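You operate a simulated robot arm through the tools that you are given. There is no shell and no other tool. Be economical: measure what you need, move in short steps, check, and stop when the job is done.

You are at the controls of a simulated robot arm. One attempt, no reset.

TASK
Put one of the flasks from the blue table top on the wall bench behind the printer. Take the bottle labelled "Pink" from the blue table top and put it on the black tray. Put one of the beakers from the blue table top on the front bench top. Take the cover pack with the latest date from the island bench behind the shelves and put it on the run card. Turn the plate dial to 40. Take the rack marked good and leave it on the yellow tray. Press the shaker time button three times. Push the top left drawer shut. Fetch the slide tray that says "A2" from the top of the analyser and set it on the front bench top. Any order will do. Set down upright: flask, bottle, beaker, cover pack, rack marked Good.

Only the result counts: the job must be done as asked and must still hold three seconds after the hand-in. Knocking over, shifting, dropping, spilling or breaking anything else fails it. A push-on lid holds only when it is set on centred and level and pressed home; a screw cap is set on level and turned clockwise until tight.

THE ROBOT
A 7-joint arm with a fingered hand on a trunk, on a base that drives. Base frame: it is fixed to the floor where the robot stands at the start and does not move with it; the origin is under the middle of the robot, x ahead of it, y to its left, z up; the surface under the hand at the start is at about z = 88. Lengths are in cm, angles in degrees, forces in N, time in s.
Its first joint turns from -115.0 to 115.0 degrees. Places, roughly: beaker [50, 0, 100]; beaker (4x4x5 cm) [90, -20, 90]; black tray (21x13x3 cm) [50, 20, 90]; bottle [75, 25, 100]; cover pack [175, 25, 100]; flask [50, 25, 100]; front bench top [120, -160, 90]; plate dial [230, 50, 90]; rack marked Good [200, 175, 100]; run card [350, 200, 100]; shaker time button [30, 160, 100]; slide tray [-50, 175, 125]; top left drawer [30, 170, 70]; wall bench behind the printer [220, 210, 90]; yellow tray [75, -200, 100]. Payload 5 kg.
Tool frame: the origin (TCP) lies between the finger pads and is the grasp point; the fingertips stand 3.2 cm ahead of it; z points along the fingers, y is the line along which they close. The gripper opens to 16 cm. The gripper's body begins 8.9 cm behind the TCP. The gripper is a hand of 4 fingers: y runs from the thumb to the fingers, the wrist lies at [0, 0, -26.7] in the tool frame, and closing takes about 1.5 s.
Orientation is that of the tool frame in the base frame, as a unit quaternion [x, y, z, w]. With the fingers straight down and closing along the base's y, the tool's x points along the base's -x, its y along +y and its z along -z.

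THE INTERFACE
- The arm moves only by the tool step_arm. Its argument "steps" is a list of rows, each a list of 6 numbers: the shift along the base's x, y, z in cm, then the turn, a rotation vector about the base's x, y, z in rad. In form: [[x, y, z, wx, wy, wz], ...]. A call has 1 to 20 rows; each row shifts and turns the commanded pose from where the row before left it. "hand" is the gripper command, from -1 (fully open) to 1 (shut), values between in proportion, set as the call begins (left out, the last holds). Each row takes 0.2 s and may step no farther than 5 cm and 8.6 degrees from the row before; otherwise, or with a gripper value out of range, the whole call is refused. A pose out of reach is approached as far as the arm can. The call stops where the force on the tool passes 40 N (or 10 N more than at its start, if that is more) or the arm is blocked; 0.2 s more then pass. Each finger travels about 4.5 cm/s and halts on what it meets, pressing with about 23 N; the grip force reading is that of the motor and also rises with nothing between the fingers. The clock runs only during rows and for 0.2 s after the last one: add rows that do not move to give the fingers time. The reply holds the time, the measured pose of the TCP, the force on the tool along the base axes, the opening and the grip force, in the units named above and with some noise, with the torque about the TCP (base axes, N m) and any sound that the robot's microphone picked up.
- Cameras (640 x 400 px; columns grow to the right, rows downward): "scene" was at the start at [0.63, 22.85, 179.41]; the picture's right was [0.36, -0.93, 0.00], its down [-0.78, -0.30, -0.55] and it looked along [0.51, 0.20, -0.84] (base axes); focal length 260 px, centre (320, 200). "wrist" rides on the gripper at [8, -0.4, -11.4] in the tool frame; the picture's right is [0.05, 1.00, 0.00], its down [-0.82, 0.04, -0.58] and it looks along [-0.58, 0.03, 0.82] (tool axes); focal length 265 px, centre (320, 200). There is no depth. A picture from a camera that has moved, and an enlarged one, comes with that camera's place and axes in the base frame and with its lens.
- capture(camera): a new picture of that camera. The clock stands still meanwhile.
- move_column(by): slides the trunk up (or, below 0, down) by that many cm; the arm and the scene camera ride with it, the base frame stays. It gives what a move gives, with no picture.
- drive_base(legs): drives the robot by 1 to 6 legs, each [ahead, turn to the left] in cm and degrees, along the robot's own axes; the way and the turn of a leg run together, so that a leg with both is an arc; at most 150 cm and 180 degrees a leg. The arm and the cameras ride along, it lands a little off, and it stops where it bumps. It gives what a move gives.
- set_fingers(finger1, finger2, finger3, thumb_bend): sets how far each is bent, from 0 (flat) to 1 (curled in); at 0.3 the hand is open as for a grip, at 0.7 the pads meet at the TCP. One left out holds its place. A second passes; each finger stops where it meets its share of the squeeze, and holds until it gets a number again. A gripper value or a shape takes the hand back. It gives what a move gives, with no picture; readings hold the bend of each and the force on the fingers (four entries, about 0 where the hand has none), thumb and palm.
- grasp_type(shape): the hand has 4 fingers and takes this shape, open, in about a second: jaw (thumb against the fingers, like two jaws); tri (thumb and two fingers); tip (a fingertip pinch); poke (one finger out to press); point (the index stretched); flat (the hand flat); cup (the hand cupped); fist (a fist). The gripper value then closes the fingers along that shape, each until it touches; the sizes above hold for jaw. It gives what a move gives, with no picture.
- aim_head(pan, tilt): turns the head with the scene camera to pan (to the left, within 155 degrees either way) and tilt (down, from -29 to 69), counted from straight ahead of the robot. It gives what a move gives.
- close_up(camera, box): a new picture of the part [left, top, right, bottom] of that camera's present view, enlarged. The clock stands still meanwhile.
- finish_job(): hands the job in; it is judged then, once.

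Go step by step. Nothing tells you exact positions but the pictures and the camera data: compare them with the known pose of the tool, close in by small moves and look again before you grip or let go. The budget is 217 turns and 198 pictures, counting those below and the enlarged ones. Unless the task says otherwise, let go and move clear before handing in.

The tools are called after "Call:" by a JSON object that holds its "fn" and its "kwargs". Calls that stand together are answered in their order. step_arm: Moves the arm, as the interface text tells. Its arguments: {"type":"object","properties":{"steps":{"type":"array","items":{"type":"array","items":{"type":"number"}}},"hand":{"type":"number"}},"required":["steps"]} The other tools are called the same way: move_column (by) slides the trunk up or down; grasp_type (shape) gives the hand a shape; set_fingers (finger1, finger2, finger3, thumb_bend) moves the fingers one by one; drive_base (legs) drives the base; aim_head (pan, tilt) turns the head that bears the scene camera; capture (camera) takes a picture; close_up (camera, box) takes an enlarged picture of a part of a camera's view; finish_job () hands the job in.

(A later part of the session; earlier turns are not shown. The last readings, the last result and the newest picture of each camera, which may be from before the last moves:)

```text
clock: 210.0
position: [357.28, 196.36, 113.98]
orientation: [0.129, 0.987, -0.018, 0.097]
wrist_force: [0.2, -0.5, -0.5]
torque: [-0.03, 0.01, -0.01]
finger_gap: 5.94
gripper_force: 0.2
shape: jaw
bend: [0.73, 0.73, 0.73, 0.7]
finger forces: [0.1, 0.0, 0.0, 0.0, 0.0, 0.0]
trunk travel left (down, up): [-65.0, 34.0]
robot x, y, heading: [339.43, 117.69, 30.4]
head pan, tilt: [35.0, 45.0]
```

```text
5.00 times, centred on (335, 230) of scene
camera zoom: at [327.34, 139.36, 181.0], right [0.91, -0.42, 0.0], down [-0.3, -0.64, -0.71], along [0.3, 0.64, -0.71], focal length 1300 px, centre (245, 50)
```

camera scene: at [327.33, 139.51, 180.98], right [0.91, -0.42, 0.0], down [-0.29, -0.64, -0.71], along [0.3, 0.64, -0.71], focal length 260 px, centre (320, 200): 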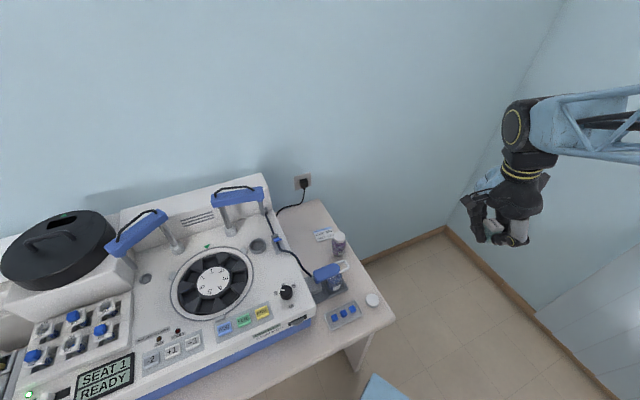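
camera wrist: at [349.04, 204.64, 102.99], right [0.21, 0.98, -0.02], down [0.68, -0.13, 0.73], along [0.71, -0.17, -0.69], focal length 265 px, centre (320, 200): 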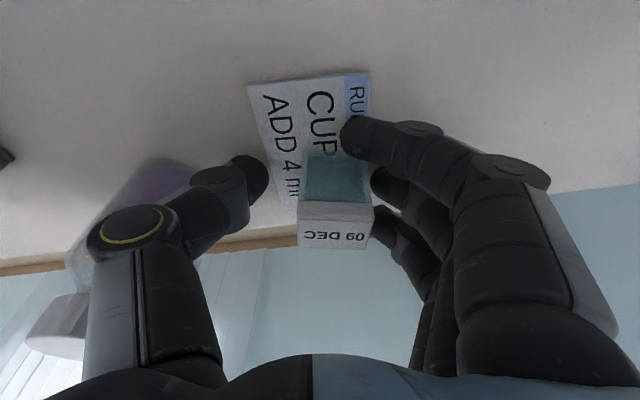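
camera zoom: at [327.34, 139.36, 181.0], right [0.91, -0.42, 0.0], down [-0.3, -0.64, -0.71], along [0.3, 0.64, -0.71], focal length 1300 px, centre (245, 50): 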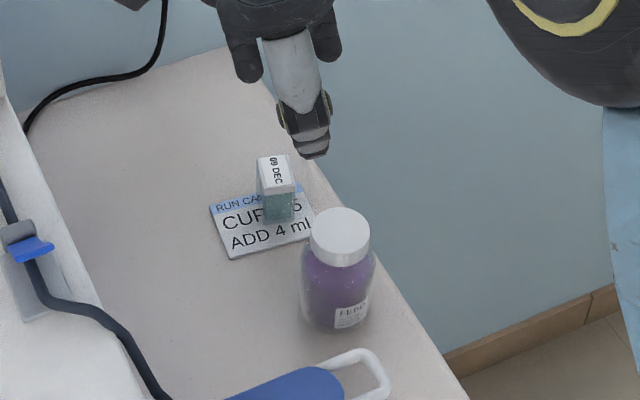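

The pack stands on the run card. I retract and drive back to collect the GOOD rack.

Call:
{"fn": "step_arm", "kwargs": {"steps": [[1, -3, 3, 0, 0, 0], [1, -3, 3, 0, 0, 0], [2, -3, 3, 0, 0, 0], [2, -4, 2, 0, 0, 0], [2, -4, 2, 0, 0, 0], [2, -4, 2, 0, 0, 0], [2, -4, 0, 0, 0, 0], [2, -4, 0, 0, 0, 0], [2, -4, 0, 0, 0, 0], [0, -4, 0, 0, 0, 0], [0, -4, 0, 0, 0, 0]], "hand": -0.5}}

Call:
{"fn": "drive_base", "kwargs": {"legs": [[0, -25], [-139, 0]]}}

Call:
{"fn": "aim_head", "kwargs": {"pan": 80, "tilt": 50}}

Call:
{"fn": "close_up", "kwargs": {"camera": "scene", "box": [240, 180, 400, 300]}}

```text
clock: 212.4
position: [373.25, 155.13, 128.73]
orientation: [0.129, 0.987, -0.02, 0.098]
wrist_force: [-0.3, -0.1, -0.7]
torque: [0.03, 0.02, 0.03]
finger_gap: 11.98
gripper_force: 0.0
shape: jaw
bend: [0.63, 0.63, 0.63, 0.6]
finger forces: [0.0, 0.0, 0.1, 0.0, 0.0, 0.0]
trunk travel left (down, up): [-65.0, 34.0]
robot x, y, heading: [339.33, 117.39, 29.9]
head pan, tilt: [35.0, 45.0]
```

```text
clock: 220.7
position: [246.93, 124.76, 128.66]
orientation: [0.341, 0.935, -0.041, 0.091]
wrist_force: [-0.2, 0.1, -1.1]
torque: [0.0, -0.01, 0.0]
finger_gap: 11.99
gripper_force: 0.2
shape: jaw
bend: [0.63, 0.63, 0.63, 0.6]
finger forces: [0.0, 0.1, 0.1, 0.0, 0.0, 0.1]
trunk travel left (down, up): [-65.0, 34.0]
robot x, y, heading: [199.56, 105.17, 5.0]
head pan, tilt: [35.0, 45.0]
```

```text
clock: 221.8
position: [246.93, 124.91, 128.75]
orientation: [0.341, 0.935, -0.04, 0.09]
wrist_force: [-0.9, 0.0, -0.9]
torque: [-0.02, 0.02, 0.0]
finger_gap: 11.96
gripper_force: 0.0
shape: jaw
bend: [0.63, 0.63, 0.63, 0.6]
finger forces: [0.0, 0.0, 0.0, 0.0, 0.0, 0.0]
trunk travel left (down, up): [-65.0, 34.0]
robot x, y, heading: [199.99, 104.96, 5.1]
head pan, tilt: [80.0, 50.0]
```

```text
3.33 times, centred on (320, 240) of scene
camera zoom: at [193.08, 132.36, 180.29], right [1.0, -0.08, 0.0], down [-0.06, -0.76, -0.64], along [0.05, 0.64, -0.77], focal length 867 px, centre (320, 67)
```

zoom: 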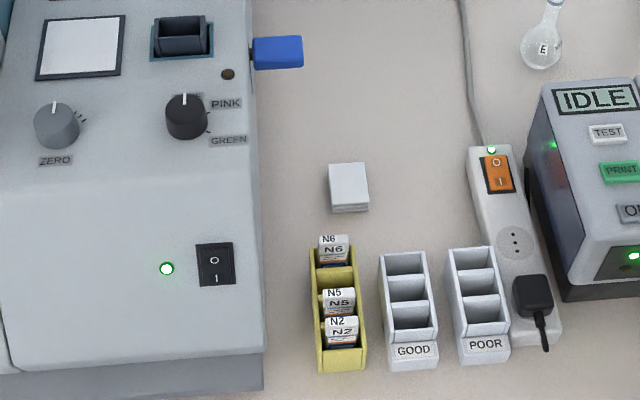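

Call:
{"fn": "step_arm", "kwargs": {"steps": [[-2.9, 3.3, 0, 0.069, 0.07, 0], [-2.9, 3.3, 0, 0.069, 0.07, 0], [-2.9, 3.3, 0, 0, 0, 0.14], [-2.9, 3.3, 0, 0, 0, 0.14], [-2.9, 3.3, 0, 0, 0, 0.14], [-2.9, 3.3, 0, 0, 0, 0.14], [-2.9, 3.3, 0, 0, 0, 0.14], [-2.9, 3.3, 0, 0, 0, 0], [-2.9, 3.3, 0, 0, 0, 0], [-2.9, 3.3, 0, 0, 0, 0], [-3, 3.3, -1.5, 0, 0, 0], [-3, 3.3, -1.5, 0, 0, 0], [-3, 3.3, -1.5, 0, 0, 0], [-3.2, 3.6, -1, 0, 0, 0], [0, 1, -4, 0, 0, 0], [0, 0, -3.5, 0, 0, 0]], "hand": -0.7}}

Call:
{"fn": "capture", "kwargs": {"camera": "wrist"}}

```text
clock: 225.2
position: [205.65, 172.27, 115.83]
orientation: [-0.001, 1.0, 0.001, 0.001]
wrist_force: [-0.2, -0.6, -0.7]
torque: [-0.01, 0.02, -0.01]
finger_gap: 13.56
gripper_force: 0.0
shape: jaw
bend: [0.54, 0.54, 0.54, 0.5]
finger forces: [0.0, 0.0, 0.0, 0.0, 0.1, 0.0]
trunk travel left (down, up): [-65.0, 34.0]
robot x, y, heading: [200.12, 104.99, 5.1]
head pan, tilt: [80.0, 50.0]
```

```text
65 pictures are left
camera wrist: at [197.59, 171.85, 127.1], right [-0.05, 1.0, 0.0], down [0.81, 0.04, 0.58], along [0.58, 0.03, -0.82], focal length 265 px, centre (320, 200)
```

wrist: 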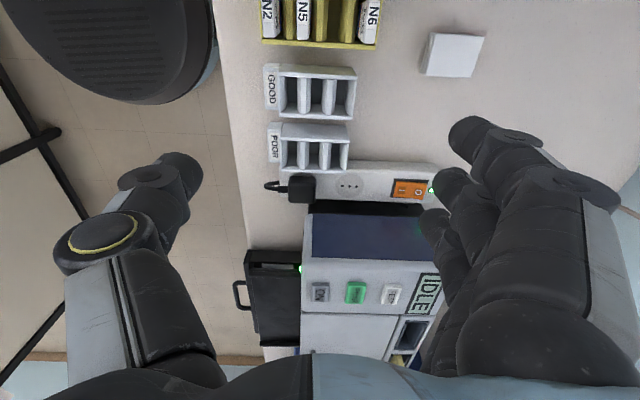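

Call:
{"fn": "step_arm", "kwargs": {"steps": [[0, 0, -4, 0, 0, 0], [0, 0, -4, 0, 0, 0], [0, 0, -4, 0, 0, 0], [0, 0, -4, 0, 0, 0], [0, 0, -2.5, 0, 0, 0]]}}

Call:
{"fn": "capture", "kwargs": {"camera": "wrist"}}

Call:
{"fn": "close_up", "kwargs": {"camera": "scene", "box": [290, 200, 390, 300]}}

```text
clock: 226.4
position: [205.64, 172.37, 97.34]
orientation: [0.0, 1.0, 0.0, 0.001]
wrist_force: [-0.2, 0.3, 0.1]
torque: [-0.02, -0.01, 0.01]
finger_gap: 13.6
gripper_force: 0.1
shape: jaw
bend: [0.54, 0.54, 0.54, 0.5]
finger forces: [0.0, 0.0, 0.1, 0.0, 0.0, 0.0]
trunk travel left (down, up): [-65.0, 34.0]
robot x, y, heading: [199.92, 104.9, 5.0]
head pan, tilt: [80.0, 50.0]
```

```text
64 pictures are left
camera wrist: at [197.62, 171.95, 108.63], right [-0.05, 1.0, 0.0], down [0.81, 0.04, 0.58], along [0.58, 0.03, -0.82], focal length 265 px, centre (320, 200)
```

wrist: 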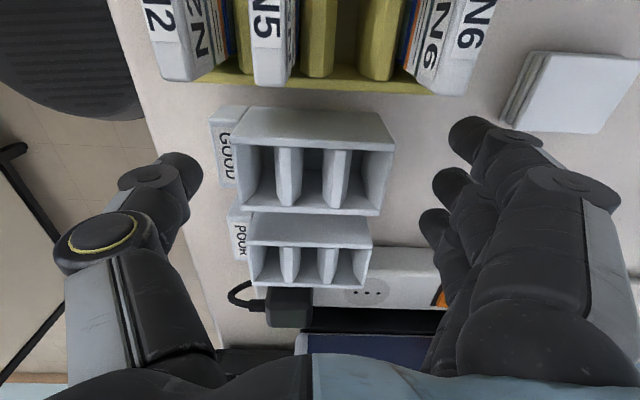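

```text
4.00 times, centred on (340, 250) of scene
camera zoom: at [193.07, 132.45, 180.28], right [1.0, -0.08, 0.0], down [-0.06, -0.76, -0.64], along [0.05, 0.64, -0.77], focal length 1040 px, centre (240, 0)
```

zoom: 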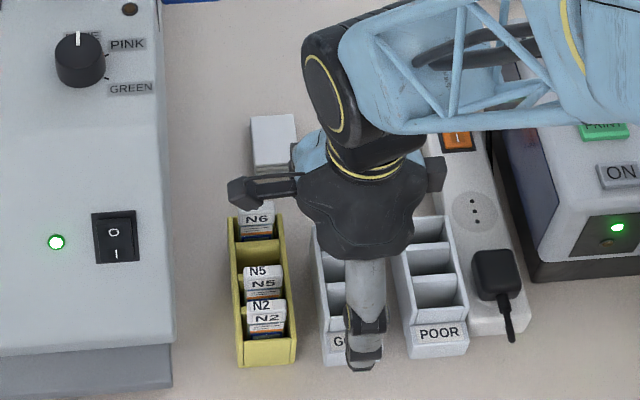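

The rack top is at z≈95. I open fully, centre on its length including the label ledge, and lower around it.

Call:
{"fn": "step_arm", "kwargs": {"steps": [[0, -1.2, 0, 0, 0, 0], [0, 0, 0, 0, 0, 0], [0, 0, 0, 0, 0, 0], [0, 0, -2, 0, 0, 0], [0, 0, -1.7, 0, 0, 0]], "hand": -1}}

Call:
{"fn": "step_arm", "kwargs": {"steps": [[0, 0, 0, 0, 0, 0], [0, 0, 0, 0, 0, 0], [0, 0, 0, 0, 0, 0], [0, 0, 0, 0, 0, 0], [0, 0, 0, 0, 0, 0], [0, 0, 0, 0, 0, 0]], "hand": 1}}

Call:
{"fn": "capture", "kwargs": {"camera": "wrist"}}

```text
clock: 227.6
position: [205.75, 170.97, 93.57]
orientation: [-0.001, 1.0, 0.001, 0.001]
wrist_force: [0.1, -0.5, 0.3]
torque: [0.02, -0.03, 0.01]
finger_gap: 15.99
gripper_force: 0.1
shape: jaw
bend: [0.3, 0.3, 0.3, 0.3]
finger forces: [0.0, 0.0, 0.1, 0.1, 0.0, 0.0]
trunk travel left (down, up): [-65.0, 34.0]
robot x, y, heading: [200.69, 105.46, 5.3]
head pan, tilt: [80.0, 50.0]
```

```text
clock: 229.0
position: [205.79, 170.95, 93.53]
orientation: [0.0, 1.0, 0.001, 0.001]
wrist_force: [0.5, 0.2, 0.2]
torque: [-0.01, -0.02, 0.04]
finger_gap: 9.97
gripper_force: 23.0
shape: jaw
bend: [0.71, 0.69, 0.71, 0.68]
finger forces: [9.7, 8.7, 9.0, 0.1, 20.4, 0.0]
trunk travel left (down, up): [-65.0, 34.0]
robot x, y, heading: [199.97, 105.24, 5.1]
head pan, tilt: [80.0, 50.0]
```

```text
62 pictures are left
camera wrist: at [197.71, 170.63, 104.88], right [-0.05, 1.0, 0.0], down [0.81, 0.04, 0.58], along [0.58, 0.03, -0.82], focal length 265 px, centre (320, 200)
```

wrist: 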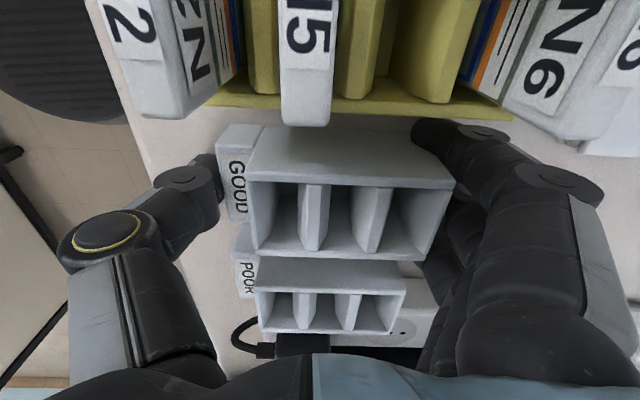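

The GOOD rack is gripped firmly by all fingers. I lift, tuck, and begin the drive round to the front bench.

Call:
{"fn": "step_arm", "kwargs": {"steps": [[0, 0, 3, 0, 0, 0], [0, 0, 4, 0, 0, 0], [0, 0, 4, 0, 0, 0], [0, 0, 4, 0, 0, 0], [0, 0, 4, 0, 0, 0], [0, 0, 4, 0, 0, 0], [0, 0, 4, 0, 0, 0], [0, 0, 4, 0, 0, 0], [3, -3.5, 2, 0, 0, 0], [3, -3.5, 2, 0, 0, 0], [3, -3.5, 2, 0, 0, 0], [3, -3.5, 0, 0, 0, 0], [3, -3.5, 0, 0, 0, 0], [3, -3.5, 0, 0, 0, 0], [3, -3.5, 0, 0, 0, 0], [3, -3.5, 0, 0, 0, 0], [3, -3.5, 0, 0, 0, 0], [3, -3.5, 0, 0, 0, 0], [3, -3.5, 0, 0, 0, 0], [3, -3.5, 0, 0, 0, 0]]}}

Call:
{"fn": "drive_base", "kwargs": {"legs": [[0, -2.5], [-110, 0], [0, 5], [-106, 0]]}}

```text
refused: row 9 steps farther than a row can; nothing moved
```

```text
clock: 229.9
position: [206.92, 170.97, 93.53]
orientation: [0.011, 1.0, 0.002, -0.004]
wrist_force: [-3.4, 0.7, 0.1]
torque: [-0.02, 0.07, 0.24]
finger_gap: 9.96
gripper_force: 23.2
shape: jaw
bend: [0.71, 0.69, 0.71, 0.68]
finger forces: [10.2, 8.8, 13.1, 0.0, 20.5, 0.1]
trunk travel left (down, up): [-65.0, 34.0]
robot x, y, heading: [200.07, 104.83, 3.5]
head pan, tilt: [80.0, 50.0]
stopped in leg 1: the force on the tool passed its limit at 47 N (the readings are from after the stop); the commanded pose is now the measured one
```

The arm call was refused and the drive nudged the rack 1 cm sideways before stopping. I check the neighbours at once.

Call:
{"fn": "close_up", "kwargs": {"camera": "scene", "box": [290, 200, 390, 300]}}

Call:
{"fn": "capture", "kwargs": {"camera": "wrist"}}

```text
4.00 times, centred on (340, 250) of scene
camera zoom: at [193.95, 132.65, 180.28], right [0.99, -0.12, 0.0], down [-0.09, -0.76, -0.64], along [0.08, 0.64, -0.77], focal length 1040 px, centre (240, 0)
```

zoom: 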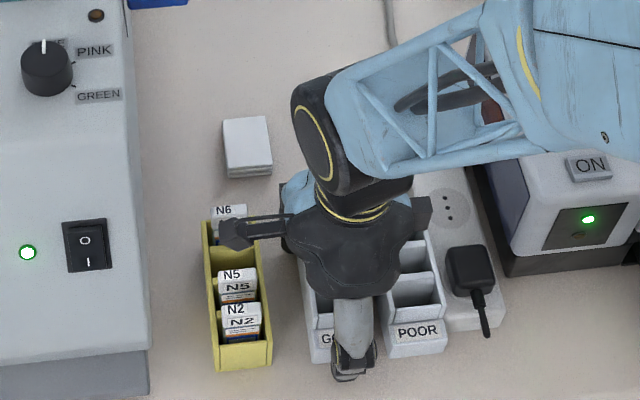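

```text
60 pictures are left
camera wrist: at [198.95, 170.59, 104.98], right [-0.03, 1.0, 0.0], down [0.82, 0.02, 0.57], along [0.57, 0.02, -0.82], focal length 265 px, centre (320, 200)
```

wrist: 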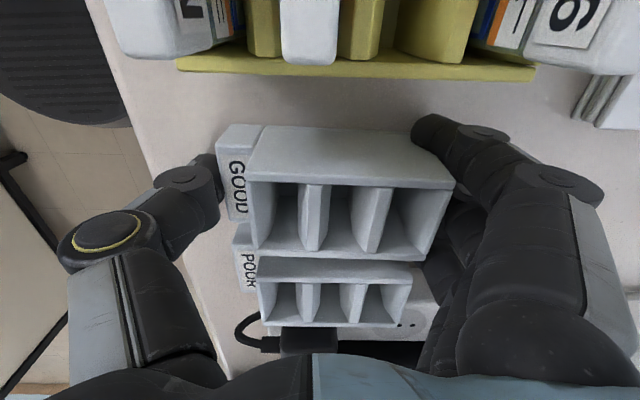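

The POOR rack moved at most a few millimetres. I now lift straight up and retract.

Call:
{"fn": "step_arm", "kwargs": {"steps": [[0, 0, 1.5, 0, 0, 0], [0, 0, 3, 0, 0, 0], [0, 0, 4, 0, 0, 0], [0, 0, 4, 0, 0, 0], [0, 0, 4, 0, 0, 0], [0, 0, 4, 0, 0, 0], [0, 0, 4, 0, 0, 0], [0, 0, 4, 0, 0, 0], [2.9, -3.4, 2, 0, 0, 0], [2.9, -3.4, 2, 0, 0, 0], [2.9, -3.4, 2, 0, 0, 0], [2.9, -3.4, 0, 0, 0, 0], [2.9, -3.4, 0, 0, 0, 0], [2.9, -3.4, 0, 0, 0, 0], [2.9, -3.4, 0, 0, 0, 0], [2.9, -3.4, 0, 0, 0, 0], [2.9, -3.4, 0, 0, 0, 0], [2.9, -3.4, 0, 0, 0, 0], [2.9, -3.4, 0, 0, 0, 0]]}}

Call:
{"fn": "close_up", "kwargs": {"camera": "scene", "box": [290, 200, 390, 300]}}

```text
clock: 233.9
position: [239.0, 133.54, 127.99]
orientation: [0.011, 1.0, 0.002, -0.003]
wrist_force: [0.0, 0.3, -1.4]
torque: [-0.01, 0.01, 0.01]
finger_gap: 9.92
gripper_force: 22.8
shape: jaw
bend: [0.71, 0.69, 0.71, 0.68]
finger forces: [11.3, 9.2, 10.5, 0.1, 20.2, 0.1]
trunk travel left (down, up): [-65.0, 34.0]
robot x, y, heading: [200.29, 105.16, 3.3]
head pan, tilt: [80.0, 50.0]
```

```text
4.00 times, centred on (340, 250) of scene
camera zoom: at [194.05, 132.53, 180.31], right [0.99, -0.12, 0.0], down [-0.09, -0.76, -0.64], along [0.08, 0.64, -0.77], focal length 1040 px, centre (240, 0)
```

zoom: 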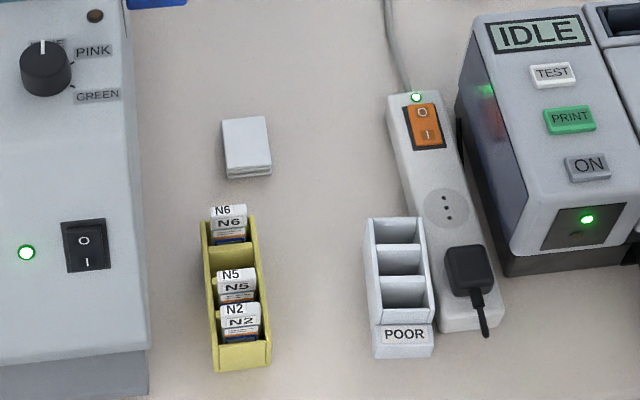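

The neighbours are in place. Now the drive west along the aisle.

Call:
{"fn": "drive_base", "kwargs": {"legs": [[0, -1.8], [-150, 0], [0, 11], [-66, 0], [0, -102], [140, 0]]}}

Call:
{"fn": "aim_head", "kwargs": {"pan": 20, "tilt": 35}}

Call:
{"fn": "capture", "kwargs": {"camera": "scene"}}

```text
clock: 256.9
position: [12.61, -94.16, 128.01]
orientation: [0.731, 0.682, 0.004, 0.0]
wrist_force: [0.3, 0.5, 0.3]
torque: [0.04, 0.0, 0.01]
finger_gap: 9.92
gripper_force: 23.3
shape: jaw
bend: [0.71, 0.69, 0.71, 0.68]
finger forces: [11.2, 9.1, 10.6, 0.1, 19.9, 0.0]
trunk travel left (down, up): [-65.0, 34.0]
robot x, y, heading: [-14.25, -54.1, -89.5]
head pan, tilt: [80.0, 50.0]
```

```text
clock: 258.2
position: [12.65, -93.99, 127.95]
orientation: [0.731, 0.682, 0.004, 0.0]
wrist_force: [0.1, -0.1, -0.2]
torque: [0.03, -0.01, -0.02]
finger_gap: 9.93
gripper_force: 23.0
shape: jaw
bend: [0.71, 0.69, 0.71, 0.68]
finger forces: [11.2, 9.1, 10.7, 0.0, 19.9, 0.1]
trunk travel left (down, up): [-65.0, 34.0]
robot x, y, heading: [-14.46, -54.49, -89.4]
head pan, tilt: [20.0, 35.0]
```

```text
58 pictures are left
camera scene: at [9.39, -56.07, 182.46], right [-0.94, -0.35, 0.0], down [-0.2, 0.54, -0.82], along [0.29, -0.77, -0.57], focal length 260 px, centre (320, 200)
```

scene: 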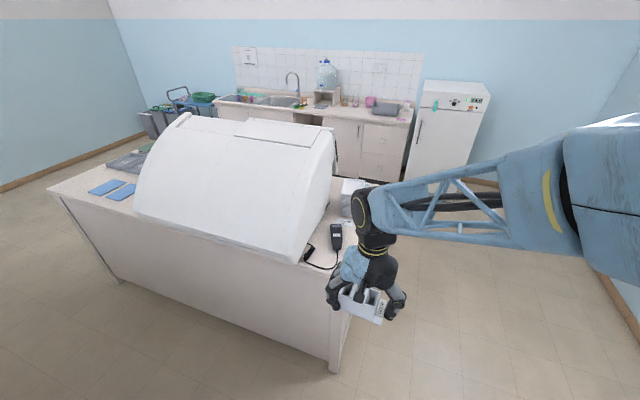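

The yellow tray must be behind the white hood. I drive on past the bench end and look back.

Call:
{"fn": "drive_base", "kwargs": {"legs": [[140, 0]]}}

Call:
{"fn": "aim_head", "kwargs": {"pan": 80, "tilt": 35}}

Call:
{"fn": "capture", "kwargs": {"camera": "scene"}}

```text
clock: 265.2
position: [15.86, -233.89, 128.07]
orientation: [0.725, 0.689, 0.004, 0.0]
wrist_force: [-0.3, -0.5, -0.4]
torque: [-0.01, -0.01, 0.02]
finger_gap: 9.91
gripper_force: 22.6
shape: jaw
bend: [0.71, 0.69, 0.71, 0.68]
finger forces: [11.2, 9.2, 10.5, 0.0, 20.0, 0.1]
trunk travel left (down, up): [-65.0, 34.0]
robot x, y, heading: [-11.58, -194.34, -88.2]
head pan, tilt: [20.0, 35.0]
```

```text
clock: 266.5
position: [15.82, -233.75, 128.03]
orientation: [0.725, 0.689, 0.004, 0.0]
wrist_force: [1.2, 0.4, -0.6]
torque: [0.0, 0.02, 0.01]
finger_gap: 9.95
gripper_force: 23.1
shape: jaw
bend: [0.71, 0.69, 0.71, 0.68]
finger forces: [11.3, 9.2, 10.6, 0.0, 19.9, 0.0]
trunk travel left (down, up): [-65.0, 34.0]
robot x, y, heading: [-11.49, -194.41, -88.7]
head pan, tilt: [80.0, 35.0]
```

```text
57 pictures are left
camera scene: at [17.44, -189.06, 182.46], right [-0.15, -0.99, 0.0], down [-0.57, 0.08, -0.82], along [0.81, -0.12, -0.57], focal length 260 px, centre (320, 200)
```

scene: 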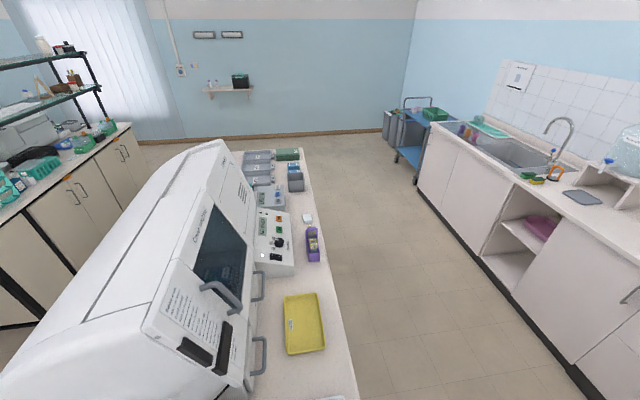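

The yellow tray is at about (72, -191), in reach from here. I look closer.

Call:
{"fn": "close_up", "kwargs": {"camera": "scene", "box": [240, 200, 380, 400]}}

```text
2.00 times, centred on (310, 300) of scene
camera zoom: at [17.44, -189.06, 182.46], right [-0.15, -0.99, 0.0], down [-0.57, 0.08, -0.82], along [0.81, -0.12, -0.57], focal length 520 px, centre (340, 0)
```

zoom: 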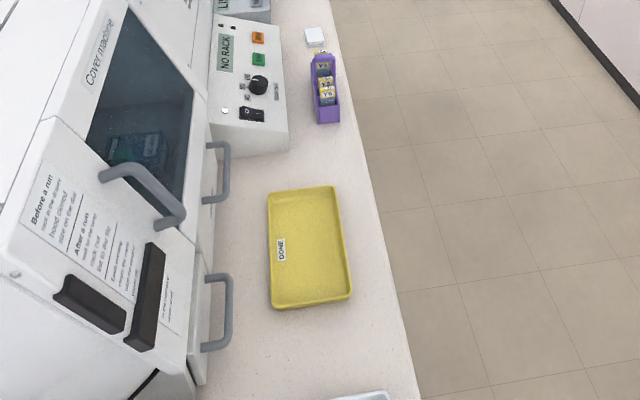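

Call:
{"fn": "step_arm", "kwargs": {"steps": [[3.75, 2.79, 0, 0, 0, 0], [3.75, 2.79, 0, 0, 0, 0], [3.75, 2.79, 0, 0, 0, 0], [3.75, 2.79, 0, 0, 0, 0], [3.75, 2.79, 0, 0, 0, 0], [3.75, 2.79, 0, 0, 0, 0], [3.75, 2.79, 0, 0, 0, 0], [3.75, 2.79, 0, 0, 0, 0], [3.75, 2.79, 0, 0, 0, 0], [3.75, 2.79, 0, 0, 0, 0], [3.75, 2.79, 0, 0, 0, 0.03], [3.75, 2.79, -1, 0, 0, 0.03], [3.75, 2.79, -1, 0, 0, 0], [3.75, 2.79, -1, 0, 0, 0], [3.75, 2.79, -1, 0, 0, 0], [0, 0, -4, 0, 0, 0], [0, 0, -4, 0, 0, 0], [0, 0, -4, 0, 0, 0]]}}

Call:
{"fn": "capture", "kwargs": {"camera": "wrist"}}

Call:
{"fn": "close_up", "kwargs": {"camera": "scene", "box": [240, 200, 380, 400]}}

```text
clock: 270.3
position: [72.25, -192.12, 111.9]
orientation: [0.704, 0.71, 0.004, 0.0]
wrist_force: [0.8, -0.3, -0.2]
torque: [0.02, 0.01, -0.01]
finger_gap: 9.88
gripper_force: 22.8
shape: jaw
bend: [0.71, 0.69, 0.71, 0.68]
finger forces: [11.0, 9.5, 10.7, 0.0, 19.8, 0.1]
trunk travel left (down, up): [-65.0, 34.0]
robot x, y, heading: [-11.13, -194.22, -88.4]
head pan, tilt: [80.0, 35.0]
```

```text
55 pictures are left
camera wrist: at [71.77, -184.15, 123.34], right [1.0, 0.06, 0.01], down [0.05, -0.82, 0.57], along [0.04, -0.57, -0.82], focal length 265 px, centre (320, 200)
```

wrist: 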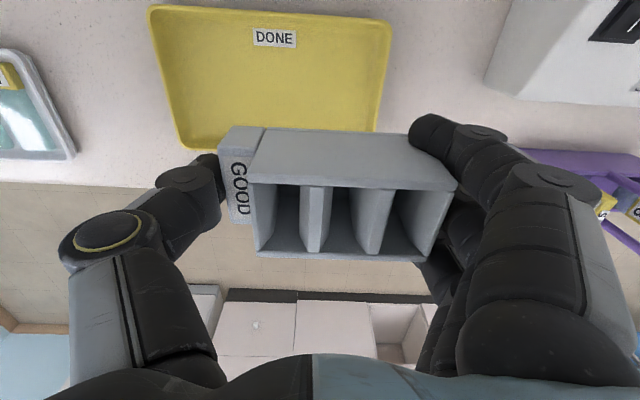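

```text
2.00 times, centred on (310, 300) of scene
camera zoom: at [17.51, -189.04, 182.46], right [-0.15, -0.99, 0.0], down [-0.57, 0.08, -0.82], along [0.81, -0.12, -0.57], focal length 520 px, centre (340, 0)
```

zoom: 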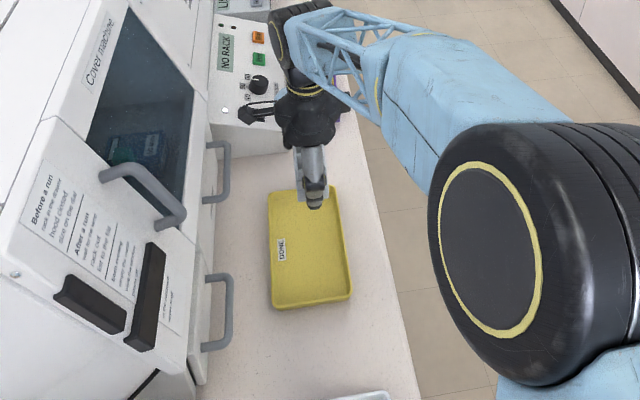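

The two cameras agree only if this bench top is higher, about z≈95, putting the tray centre at (68, -191). I shift over and lower gently.

Call:
{"fn": "step_arm", "kwargs": {"steps": [[-4.9, 0.7, 0, 0, 0, 0], [0, 0, -3, 0, 0, 0], [0, 0, -3, 0, 0, 0], [0, 0, -2, 0, 0, 0], [0, 0, -1, 0, 0, 0], [0, 0, -0.7, 0, 0, 0], [0, 0, -0.5, 0, 0, 0]]}}

Call:
{"fn": "capture", "kwargs": {"camera": "wrist"}}

```text
clock: 271.9
position: [67.29, -191.26, 101.73]
orientation: [0.704, 0.71, 0.004, 0.0]
wrist_force: [0.2, 1.0, -1.0]
torque: [0.0, -0.01, 0.01]
finger_gap: 9.86
gripper_force: 23.2
shape: jaw
bend: [0.71, 0.69, 0.71, 0.68]
finger forces: [11.1, 9.5, 10.7, 0.0, 19.7, 0.0]
trunk travel left (down, up): [-65.0, 34.0]
robot x, y, heading: [-11.44, -194.2, -88.6]
head pan, tilt: [80.0, 35.0]
```

```text
53 pictures are left
camera wrist: at [66.66, -183.35, 113.16], right [1.0, 0.06, 0.0], down [0.05, -0.82, 0.57], along [0.04, -0.57, -0.82], focal length 265 px, centre (320, 200)
```

wrist: 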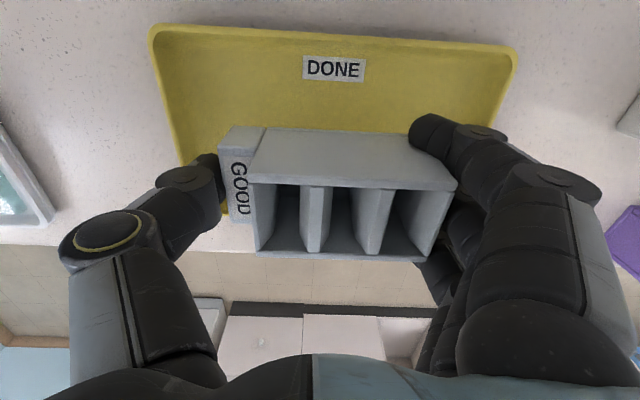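

Call:
{"fn": "step_arm", "kwargs": {"steps": [[0, 0, -1, 0, 0, 0], [0, 0, -1, 0, 0, 0], [0, 0, -1, 0, 0, 0], [0, 0, -1, 0, 0, 0], [0, 0, -0.7, 0, 0, 0], [0, 0, -0.7, 0, 0, 0], [0, 0, -0.7, 0, 0, 0], [0, 0, -0.5, 0, 0, 0], [0, 0, -0.5, 0, 0, 0]]}}

Call:
{"fn": "capture", "kwargs": {"camera": "wrist"}}

```text
clock: 273.2
position: [67.7, -191.3, 97.64]
orientation: [0.705, 0.71, 0.01, 0.004]
wrist_force: [-4.3, -1.2, 24.8]
torque: [-0.1, 0.0, -0.03]
finger_gap: 9.66
gripper_force: 22.7
shape: jaw
bend: [0.72, 0.7, 0.72, 0.69]
finger forces: [14.7, 9.0, 17.7, 0.0, 22.9, 0.0]
trunk travel left (down, up): [-65.0, 34.0]
robot x, y, heading: [-11.46, -194.12, -88.5]
head pan, tilt: [80.0, 35.0]
stopped in row 6: the force on the tool passed its limit at 52 N (the readings are from after the stop); the commanded pose is now the measured one
```

```text
52 pictures are left
camera wrist: at [67.05, -183.34, 109.05], right [1.0, 0.06, 0.02], down [0.04, -0.82, 0.57], along [0.05, -0.57, -0.82], focal length 265 px, centre (320, 200)
```

wrist: 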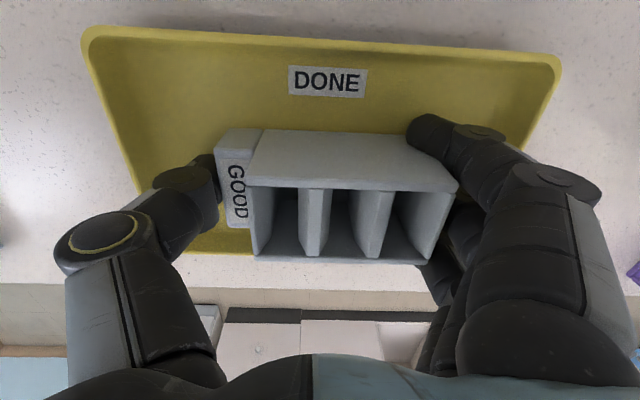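

Contact on the tray. I release, opening just enough, and rise.

Call:
{"fn": "step_arm", "kwargs": {"steps": [[0, 0, 0.3, 0, 0, 0], [0, 0, 0, 0, 0, 0]]}}

Call:
{"fn": "step_arm", "kwargs": {"steps": [[0, 0, 0, 0, 0, 0], [0, 0, 0, 0, 0, 0], [0, 0, 0, 0, 0, 0], [0, 0, 0, 0, 0, 0], [0, 0, 0, 0, 0, 0]], "hand": -0.7}}

Call:
{"fn": "step_arm", "kwargs": {"steps": [[0, 0, 1, 0, 0, 0], [0, 0, 2, 0, 0, 0], [0, 0, 4, 0, 0, 0], [0, 0, 4, 0, 0, 0], [0, 0, 4, 0, 0, 0], [0, 0, 4, 0, 0, 0], [0, 0, 4, 0, 0, 0], [0, 0, 4, 0, 0, 0]]}}

Call:
{"fn": "capture", "kwargs": {"camera": "wrist"}}

```text
clock: 273.8
position: [67.53, -191.37, 97.7]
orientation: [0.704, 0.71, 0.007, 0.003]
wrist_force: [-0.2, -0.2, 16.0]
torque: [-0.05, -0.41, -0.03]
finger_gap: 9.74
gripper_force: 23.1
shape: jaw
bend: [0.72, 0.7, 0.72, 0.69]
finger forces: [14.8, 10.2, 17.5, 0.1, 20.8, 0.0]
trunk travel left (down, up): [-65.0, 34.0]
robot x, y, heading: [-11.6, -194.36, -88.3]
head pan, tilt: [80.0, 35.0]
```

```text
clock: 275.0
position: [67.53, -191.28, 97.52]
orientation: [0.705, 0.709, 0.007, 0.002]
wrist_force: [5.2, -0.1, 16.0]
torque: [-0.03, 1.16, 0.06]
finger_gap: 13.56
gripper_force: 0.1
shape: jaw
bend: [0.54, 0.54, 0.54, 0.51]
finger forces: [0.0, 0.1, 0.0, 0.1, 15.0, 0.0]
trunk travel left (down, up): [-65.0, 34.0]
robot x, y, heading: [-11.33, -194.33, -88.6]
head pan, tilt: [80.0, 35.0]
```

```text
clock: 276.8
position: [67.35, -191.16, 124.8]
orientation: [0.704, 0.71, 0.006, 0.002]
wrist_force: [-0.6, 0.1, -0.6]
torque: [0.0, -0.02, 0.05]
finger_gap: 13.57
gripper_force: 0.1
shape: jaw
bend: [0.54, 0.54, 0.54, 0.5]
finger forces: [0.0, 0.1, 0.1, 0.0, 0.0, 0.0]
trunk travel left (down, up): [-65.0, 34.0]
robot x, y, heading: [-11.4, -194.16, -88.2]
head pan, tilt: [80.0, 35.0]
```

```text
51 pictures are left
camera wrist: at [66.85, -183.21, 136.1], right [1.0, 0.06, 0.01], down [0.04, -0.82, 0.57], along [0.04, -0.57, -0.82], focal length 265 px, centre (320, 200)
```

wrist: 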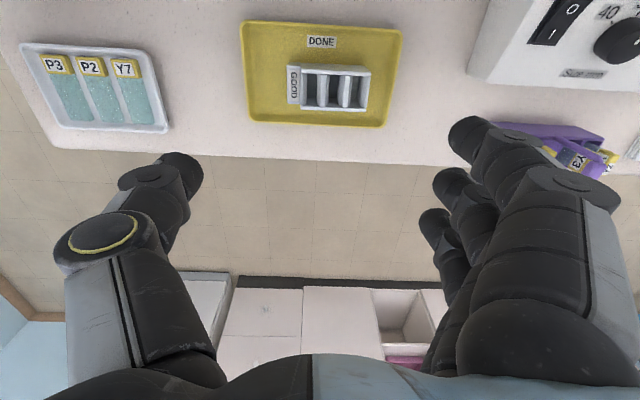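

The rack stands on the yellow tray. I retract the arm to the carry pose and drive to the aisle between the blue table and the front bench.

Call:
{"fn": "step_arm", "kwargs": {"steps": [[-3.75, -2.8, 0.3, 0, 0, 0], [-3.75, -2.8, 0.3, 0, 0, 0], [-3.75, -2.8, 0.3, 0, 0, 0], [-3.75, -2.8, 0.3, 0, 0, 0], [-3.75, -2.8, 0.3, 0, 0, 0], [-3.75, -2.8, 0.3, 0, 0, 0], [-3.75, -2.8, 0.3, 0, 0, 0], [-3.75, -2.8, 0.3, 0, 0, 0], [-3.75, -2.8, 0.3, 0, 0, 0], [-3.75, -2.8, 0.3, 0, 0, 0], [-3.75, -2.8, 0, 0, 0, 0], [-3.75, -2.8, 0, 0, 0, 0], [-3.75, -2.8, 0, 0, 0, 0], [-3.75, -2.8, 0, 0, 0, 0], [-2.5, -2.8, 0, 0, 0, 0]]}}

Call:
{"fn": "drive_base", "kwargs": {"legs": [[-119, 0], [0, 90], [64, 0]]}}

Call:
{"fn": "aim_head", "kwargs": {"pan": 50, "tilt": 50}}

Call:
{"fn": "capture", "kwargs": {"camera": "scene"}}

```text
clock: 280.0
position: [12.56, -233.56, 127.58]
orientation: [0.705, 0.709, 0.008, 0.002]
wrist_force: [0.1, -1.1, -0.4]
torque: [0.03, -0.03, -0.03]
finger_gap: 13.58
gripper_force: 0.1
shape: jaw
bend: [0.54, 0.54, 0.54, 0.5]
finger forces: [0.1, 0.0, 0.0, 0.0, 0.0, 0.1]
trunk travel left (down, up): [-65.0, 34.0]
robot x, y, heading: [-11.59, -194.54, -88.4]
head pan, tilt: [80.0, 35.0]
```

```text
clock: 293.2
position: [85.93, -45.3, 127.75]
orientation: [-0.022, 1.0, 0.006, -0.004]
wrist_force: [0.0, -0.7, 0.6]
torque: [0.0, 0.03, -0.03]
finger_gap: 13.6
gripper_force: 0.1
shape: jaw
bend: [0.54, 0.54, 0.54, 0.5]
finger forces: [0.1, 0.0, 0.0, 0.0, 0.0, 0.0]
trunk travel left (down, up): [-65.0, 34.0]
robot x, y, heading: [47.7, -70.86, 3.4]
head pan, tilt: [80.0, 35.0]
```

```text
clock: 294.2
position: [85.84, -45.25, 127.69]
orientation: [-0.021, 1.0, 0.006, -0.004]
wrist_force: [-0.2, -0.6, -0.1]
torque: [-0.01, 0.03, 0.01]
finger_gap: 13.58
gripper_force: 0.1
shape: jaw
bend: [0.54, 0.54, 0.54, 0.5]
finger forces: [0.1, 0.0, 0.0, 0.0, 0.0, 0.0]
trunk travel left (down, up): [-65.0, 34.0]
robot x, y, heading: [47.73, -70.91, 3.9]
head pan, tilt: [50.0, 50.0]
```

```text
50 pictures are left
camera scene: at [44.98, -44.73, 180.29], right [0.81, -0.59, 0.0], down [-0.45, -0.62, -0.64], along [0.38, 0.52, -0.77], focal length 260 px, centre (320, 200)
```

scene: 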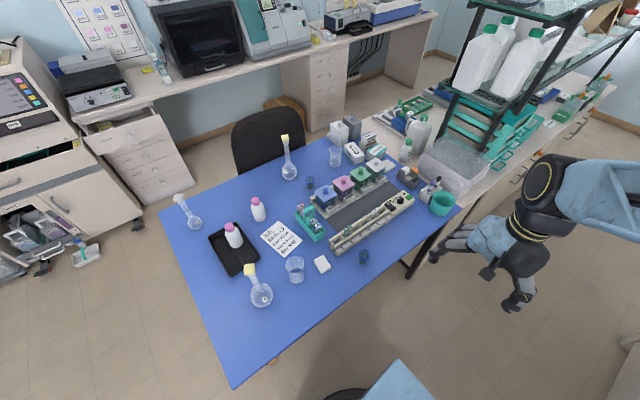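

I'll take the clear graduated beaker at about (62, -5.5). I turn the wrist so its camera faces +y and approach.

Call:
{"fn": "step_arm", "kwargs": {"steps": [[-2.14, 2.4, -0.5, 0, 0, 0.139], [-2.14, 2.4, -0.5, 0, 0, 0.139], [-2.14, 2.4, -0.5, 0, 0, 0.139], [-2.14, 2.4, -0.5, 0, 0, 0.139], [-2.14, 2.4, -0.5, 0, 0, 0.139], [-2.14, 2.4, -0.5, 0, 0, 0.139], [-2.14, 2.4, -0.5, 0, 0, 0.139], [-2.14, 2.4, -0.5, 0, 0, 0.139], [-2.14, 2.4, -0.5, 0, 0, 0.139], [-2.14, 2.4, -0.5, 0, 0, 0.139], [-2.14, 2.4, -0.5, 0, 0, 0.139]], "hand": -0.4}}

Call:
{"fn": "capture", "kwargs": {"camera": "wrist"}}

```text
clock: 296.6
position: [62.47, -18.93, 122.01]
orientation: [0.708, -0.707, -0.001, 0.008]
wrist_force: [-0.1, -0.7, -0.1]
torque: [-0.02, -0.02, 0.02]
finger_gap: 11.24
gripper_force: 0.0
shape: jaw
bend: [0.66, 0.66, 0.66, 0.63]
finger forces: [0.0, 0.0, 0.1, 0.0, 0.0, 0.0]
trunk travel left (down, up): [-65.0, 34.0]
robot x, y, heading: [47.55, -70.68, 3.5]
head pan, tilt: [50.0, 50.0]
```

```text
49 pictures are left
camera wrist: at [63.02, -26.76, 133.52], right [-1.0, -0.05, 0.01], down [-0.04, 0.82, 0.57], along [-0.04, 0.57, -0.82], focal length 265 px, centre (320, 200)
```

wrist: 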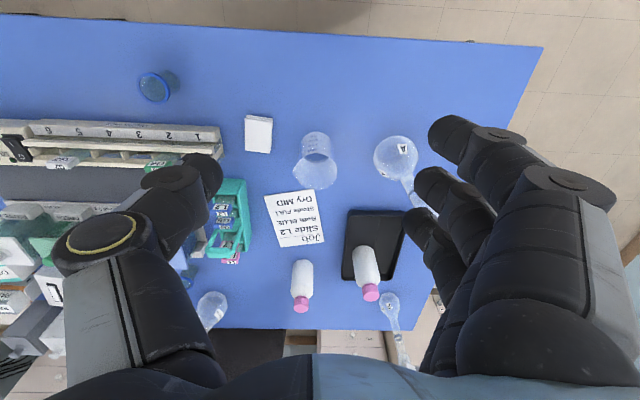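

Call:
{"fn": "step_arm", "kwargs": {"steps": [[0, 3.8, -2, 0, 0, 0], [-0.1, 3.8, -2, 0, 0, 0], [0, 3.8, -2, 0, 0, 0], [0, 0, -4, 0, 0, 0], [0, 0, -3, 0, 0, 0]], "hand": -0.2}}

Call:
{"fn": "capture", "kwargs": {"camera": "wrist"}}

```text
clock: 297.8
position: [62.28, -7.52, 109.07]
orientation: [-0.707, 0.708, 0.002, -0.007]
wrist_force: [-0.1, 0.0, 0.1]
torque: [-0.02, 0.03, -0.03]
finger_gap: 9.64
gripper_force: 0.1
shape: jaw
bend: [0.71, 0.71, 0.71, 0.69]
finger forces: [0.1, 0.0, 0.0, 0.0, 0.0, 0.0]
trunk travel left (down, up): [-65.0, 34.0]
robot x, y, heading: [47.46, -70.56, 3.6]
head pan, tilt: [50.0, 50.0]
```

```text
48 pictures are left
camera wrist: at [62.79, -15.41, 120.47], right [-1.0, -0.05, 0.01], down [-0.04, 0.82, 0.57], along [-0.04, 0.57, -0.82], focal length 265 px, centre (320, 200)
```

wrist: 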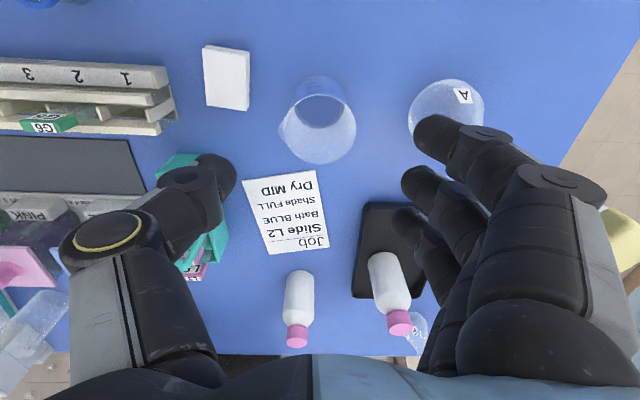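

Call:
{"fn": "step_arm", "kwargs": {"steps": [[0.3, 0.7, -4, 0, 0, 0], [0, 0, -4, 0, 0, 0], [0, 0, -4, 0, 0, 0], [0, 0, -3, 0, 0, 0]]}}

Call:
{"fn": "capture", "kwargs": {"camera": "wrist"}}

```text
clock: 298.8
position: [62.31, -6.83, 93.83]
orientation: [0.707, -0.707, -0.001, 0.007]
wrist_force: [0.8, 0.4, 1.1]
torque: [-0.04, 0.01, 0.06]
finger_gap: 9.65
gripper_force: 0.0
shape: jaw
bend: [0.71, 0.71, 0.71, 0.69]
finger forces: [0.0, 0.1, 0.0, 0.0, 0.1, 0.0]
trunk travel left (down, up): [-65.0, 34.0]
robot x, y, heading: [47.73, -71.13, 3.5]
head pan, tilt: [50.0, 50.0]
```

```text
47 pictures are left
camera wrist: at [62.99, -14.76, 105.25], right [-1.0, -0.05, 0.01], down [-0.03, 0.82, 0.57], along [-0.04, 0.57, -0.82], focal length 265 px, centre (320, 200)
```

wrist: 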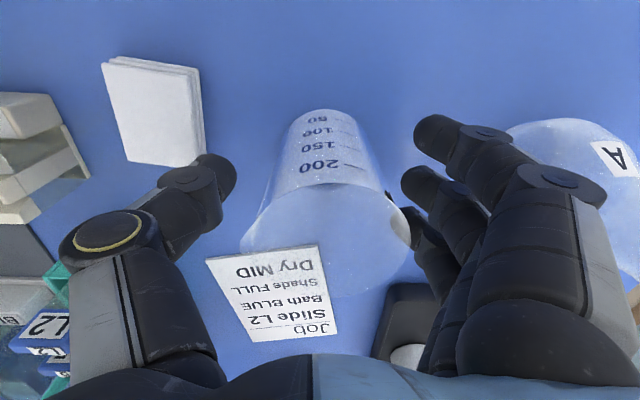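

Call:
{"fn": "step_arm", "kwargs": {"steps": [[0, 0, 0, 0, 0, 0], [0, 0, 0, 0, 0, 0], [0, 0, 0, 0, 0, 0], [0, 0, 0, 0, 0, 0], [0, 0, 0, 0, 0, 0], [0, 0, 0, 0, 0, 0]], "hand": 1}}

Call:
{"fn": "step_arm", "kwargs": {"steps": [[0, 0, 1.5, 0, 0, 0], [0, 0, 3, 0, 0, 0], [0, 0, 4, 0, 0, 0], [0, 0, 4, 0, 0, 0], [0, 0, 4, 0, 0, 0], [0, 0, 4, 0, 0, 0], [0, 0, 4, 0, 0, 0], [0, 0, 4, 0, 0, 0], [0, 0, 4, 0, 0, 0]]}}

Call:
{"fn": "capture", "kwargs": {"camera": "wrist"}}

```text
clock: 300.2
position: [62.31, -6.89, 93.84]
orientation: [0.707, -0.707, -0.001, 0.007]
wrist_force: [-0.5, 0.3, -0.3]
torque: [-0.01, 0.02, 0.02]
finger_gap: 4.69
gripper_force: 23.0
shape: jaw
bend: [0.72, 0.73, 0.73, 0.7]
finger forces: [6.1, 6.8, 6.1, 0.0, 20.3, 0.0]
trunk travel left (down, up): [-65.0, 34.0]
robot x, y, heading: [47.67, -70.85, 3.6]
head pan, tilt: [50.0, 50.0]
```

```text
clock: 302.2
position: [62.69, -6.92, 126.73]
orientation: [0.707, -0.707, -0.002, 0.007]
wrist_force: [-0.2, -0.1, -0.4]
torque: [-0.01, 0.04, -0.02]
finger_gap: 4.63
gripper_force: 22.6
shape: jaw
bend: [0.72, 0.73, 0.73, 0.7]
finger forces: [6.6, 6.8, 7.0, 0.0, 20.2, 0.0]
trunk travel left (down, up): [-65.0, 34.0]
robot x, y, heading: [48.0, -70.77, 3.3]
head pan, tilt: [50.0, 50.0]
```

```text
46 pictures are left
camera wrist: at [63.27, -14.87, 138.12], right [-1.0, -0.05, 0.01], down [-0.04, 0.82, 0.57], along [-0.04, 0.57, -0.82], focal length 265 px, centre (320, 200)
```

wrist: 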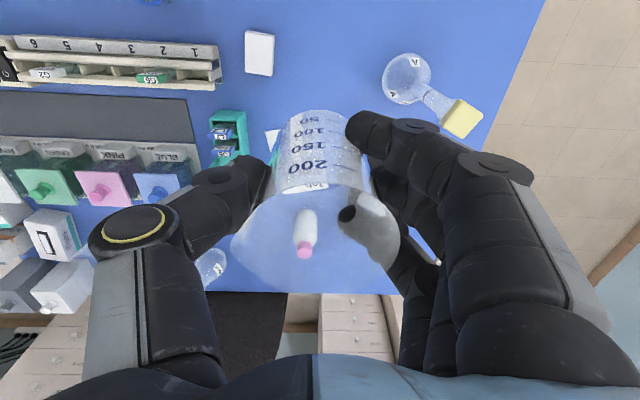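

The beaker is held. I look at the front bench to choose a free spot.

Call:
{"fn": "aim_head", "kwargs": {"pan": -75, "tilt": 45}}

Call:
{"fn": "capture", "kwargs": {"camera": "scene"}}

```text
clock: 304.2
position: [62.7, -6.81, 126.63]
orientation: [-0.707, 0.707, 0.002, -0.007]
wrist_force: [1.2, 0.2, -0.9]
torque: [0.02, 0.01, 0.01]
finger_gap: 4.63
gripper_force: 23.6
shape: jaw
bend: [0.72, 0.73, 0.73, 0.7]
finger forces: [6.6, 6.8, 7.0, 0.1, 20.2, 0.1]
trunk travel left (down, up): [-65.0, 34.0]
robot x, y, heading: [47.39, -71.1, 3.3]
head pan, tilt: [-75.0, 45.0]
```

```text
45 pictures are left
camera scene: at [43.01, -58.6, 180.98], right [-0.95, -0.32, 0.0], down [-0.23, 0.67, -0.71], along [0.23, -0.67, -0.71], focal length 260 px, centre (320, 200)
```

scene: 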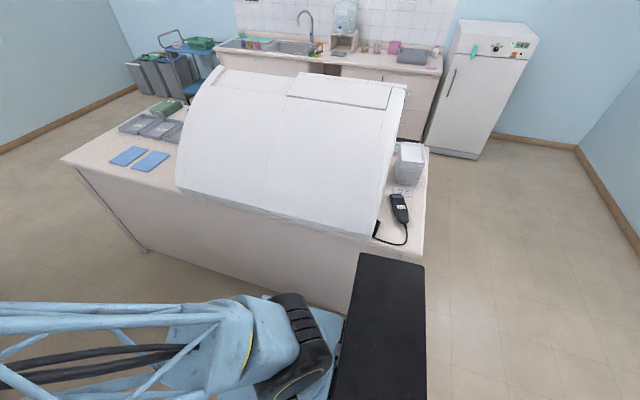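

The free part of the bench is its east end, around (212, -138). I tuck the arm and drive east along this aisle.

Call:
{"fn": "step_arm", "kwargs": {"steps": [[2.2, -4.2, 0.3, 0, 0, 0], [2.2, -4.2, 0.3, 0, 0, 0], [2.2, -4.2, 0.3, 0, 0, 0], [2.2, -4.2, 0.3, 0, 0, 0], [2.2, -4.2, 0.3, 0, 0, 0], [2.2, -4.2, 0.3, 0, 0, 0], [2.2, -4.2, 0.3, 0, 0, 0], [2.2, -4.2, 0.3, 0, 0, 0], [2.2, -4.2, 0, 0, 0, 0], [2.2, -4.2, 0, 0, 0, 0], [2.2, -4.2, 0, 0, 0, 0], [2.2, -4.2, 0, 0, 0, 0], [2.2, -4.2, 0, 0, 0, 0]]}}

Call:
{"fn": "drive_base", "kwargs": {"legs": [[0, -5.5], [132, 0]]}}

Call:
{"fn": "aim_head", "kwargs": {"pan": -55, "tilt": 45}}

Call:
{"fn": "capture", "kwargs": {"camera": "scene"}}

```text
clock: 307.1
position: [91.27, -61.32, 129.22]
orientation: [0.708, -0.706, -0.002, 0.007]
wrist_force: [-0.9, -0.9, -1.3]
torque: [0.03, 0.01, 0.02]
finger_gap: 4.61
gripper_force: 22.8
shape: jaw
bend: [0.72, 0.73, 0.73, 0.7]
finger forces: [6.6, 6.6, 7.7, 0.1, 19.9, 0.0]
trunk travel left (down, up): [-65.0, 34.0]
robot x, y, heading: [47.35, -70.91, 3.3]
head pan, tilt: [-75.0, 45.0]
```

```text
clock: 314.3
position: [225.43, -71.27, 129.25]
orientation: [-0.669, 0.744, 0.002, -0.007]
wrist_force: [0.4, 0.1, -0.5]
torque: [-0.04, 0.01, 0.01]
finger_gap: 4.62
gripper_force: 23.2
shape: jaw
bend: [0.72, 0.73, 0.73, 0.7]
finger forces: [6.5, 6.7, 7.6, 0.0, 19.8, 0.1]
trunk travel left (down, up): [-65.0, 34.0]
robot x, y, heading: [180.75, -76.13, -2.6]
head pan, tilt: [-75.0, 45.0]
```

```text
clock: 315.1
position: [225.58, -71.29, 129.27]
orientation: [-0.668, 0.744, 0.002, -0.006]
wrist_force: [0.1, -0.5, -0.9]
torque: [0.01, -0.02, -0.01]
finger_gap: 4.6
gripper_force: 23.6
shape: jaw
bend: [0.72, 0.73, 0.73, 0.7]
finger forces: [6.5, 6.6, 7.6, 0.0, 19.8, 0.1]
trunk travel left (down, up): [-65.0, 34.0]
robot x, y, heading: [181.09, -76.12, -2.6]
head pan, tilt: [-55.0, 45.0]
```

```text
44 pictures are left
camera scene: at [180.42, -62.45, 180.99], right [-0.84, -0.53, 0.0], down [-0.38, 0.6, -0.71], along [0.38, -0.6, -0.71], focal length 260 px, centre (320, 200)
```

scene: 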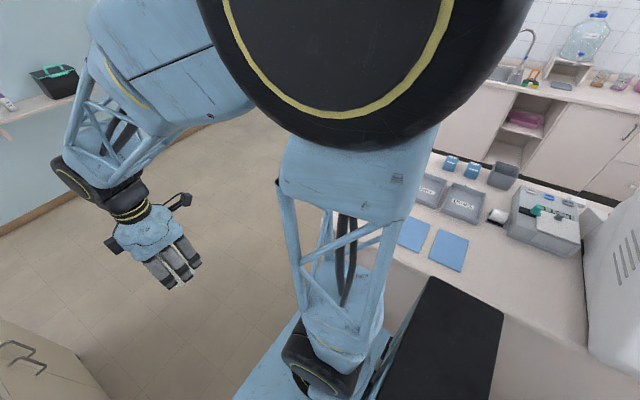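

There is a clear patch at about x 142–163, y -132…-155. I turn the base toward it and move the beaker over.

Call:
{"fn": "drive_base", "kwargs": {"legs": [[0, -45]]}}

Call:
{"fn": "step_arm", "kwargs": {"steps": [[-3.5, -3, 0, 0, 0, 0], [-3.5, -3, 0, 0, 0, 0], [-3.5, -3, 0, 0, 0, 0], [-3.5, -3, 0, 0, 0, 0], [-3.5, -3, 0, 0, 0, 0], [-3.5, -3, 0, 0, 0, 0], [-3.5, -3, 0, 0, 0, 0], [-3.5, -3, 0, 0, 0, 0], [-3.5, -3, 0, 0, 0, 0], [-3.5, -3, 0, 0, 0, 0]]}}

Call:
{"fn": "capture", "kwargs": {"camera": "wrist"}}

```text
clock: 317.7
position: [215.79, -104.37, 129.21]
orientation: [-0.331, 0.944, 0.004, -0.005]
wrist_force: [-0.8, -0.2, -0.1]
torque: [0.0, -0.03, 0.01]
finger_gap: 4.6
gripper_force: 23.0
shape: jaw
bend: [0.72, 0.73, 0.73, 0.7]
finger forces: [6.2, 6.5, 7.4, 0.0, 19.7, 0.1]
trunk travel left (down, up): [-65.0, 34.0]
robot x, y, heading: [181.17, -75.86, -47.5]
head pan, tilt: [-55.0, 45.0]
```

```text
clock: 319.9
position: [198.25, -123.49, 124.02]
orientation: [-0.317, 0.948, -0.004, -0.025]
wrist_force: [0.6, 0.4, -1.4]
torque: [0.0, -0.02, -0.01]
finger_gap: 4.58
gripper_force: 22.4
shape: jaw
bend: [0.72, 0.73, 0.73, 0.7]
finger forces: [6.1, 6.6, 6.9, 0.1, 19.7, 0.0]
out of reach, approached as far as the arm can: row 5, 6, 7, 8, 9, 10
trunk travel left (down, up): [-65.0, 34.0]
robot x, y, heading: [181.1, -76.16, -48.1]
head pan, tilt: [-55.0, 45.0]
```

```text
43 pictures are left
camera wrist: at [192.5, -128.43, 135.67], right [-0.64, 0.77, 0.01], down [0.65, 0.54, 0.54], along [0.41, 0.35, -0.84], focal length 265 px, centre (320, 200)
```

wrist: 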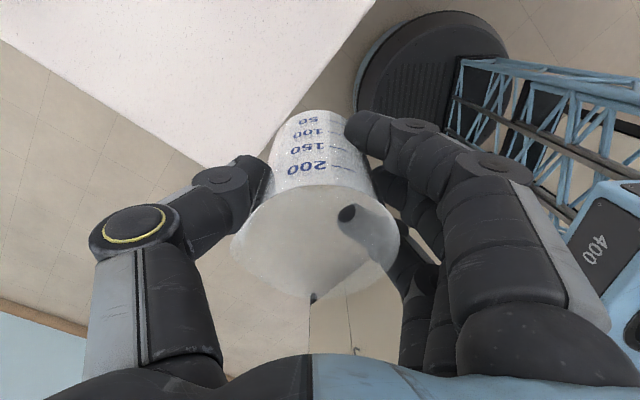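

The wrist yaw limit was hit; I turn the wrist the other way while staying in place.

Call:
{"fn": "step_arm", "kwargs": {"steps": [[0, 0, 0, 0, 0, -0.149], [0, 0, 0, 0, 0, -0.149], [0, 0, 0, 0, 0, -0.149], [0, 0, 0, 0, 0, -0.149], [0, 0, 0, 0, 0, -0.149], [0, 0, 0, 0, 0, -0.149], [0, 0, 0, 0, 0, -0.149], [0, 0, 0, 0, 0, -0.149]]}}

```text
clock: 321.7
position: [198.13, -123.31, 123.78]
orientation: [0.258, 0.966, 0.007, -0.003]
wrist_force: [-0.5, 0.0, -0.5]
torque: [0.04, -0.01, 0.02]
finger_gap: 4.57
gripper_force: 22.6
shape: jaw
bend: [0.72, 0.73, 0.73, 0.7]
finger forces: [6.2, 6.6, 7.2, 0.1, 19.5, 0.1]
trunk travel left (down, up): [-65.0, 34.0]
robot x, y, heading: [181.04, -76.15, -47.6]
head pan, tilt: [-55.0, 45.0]
```

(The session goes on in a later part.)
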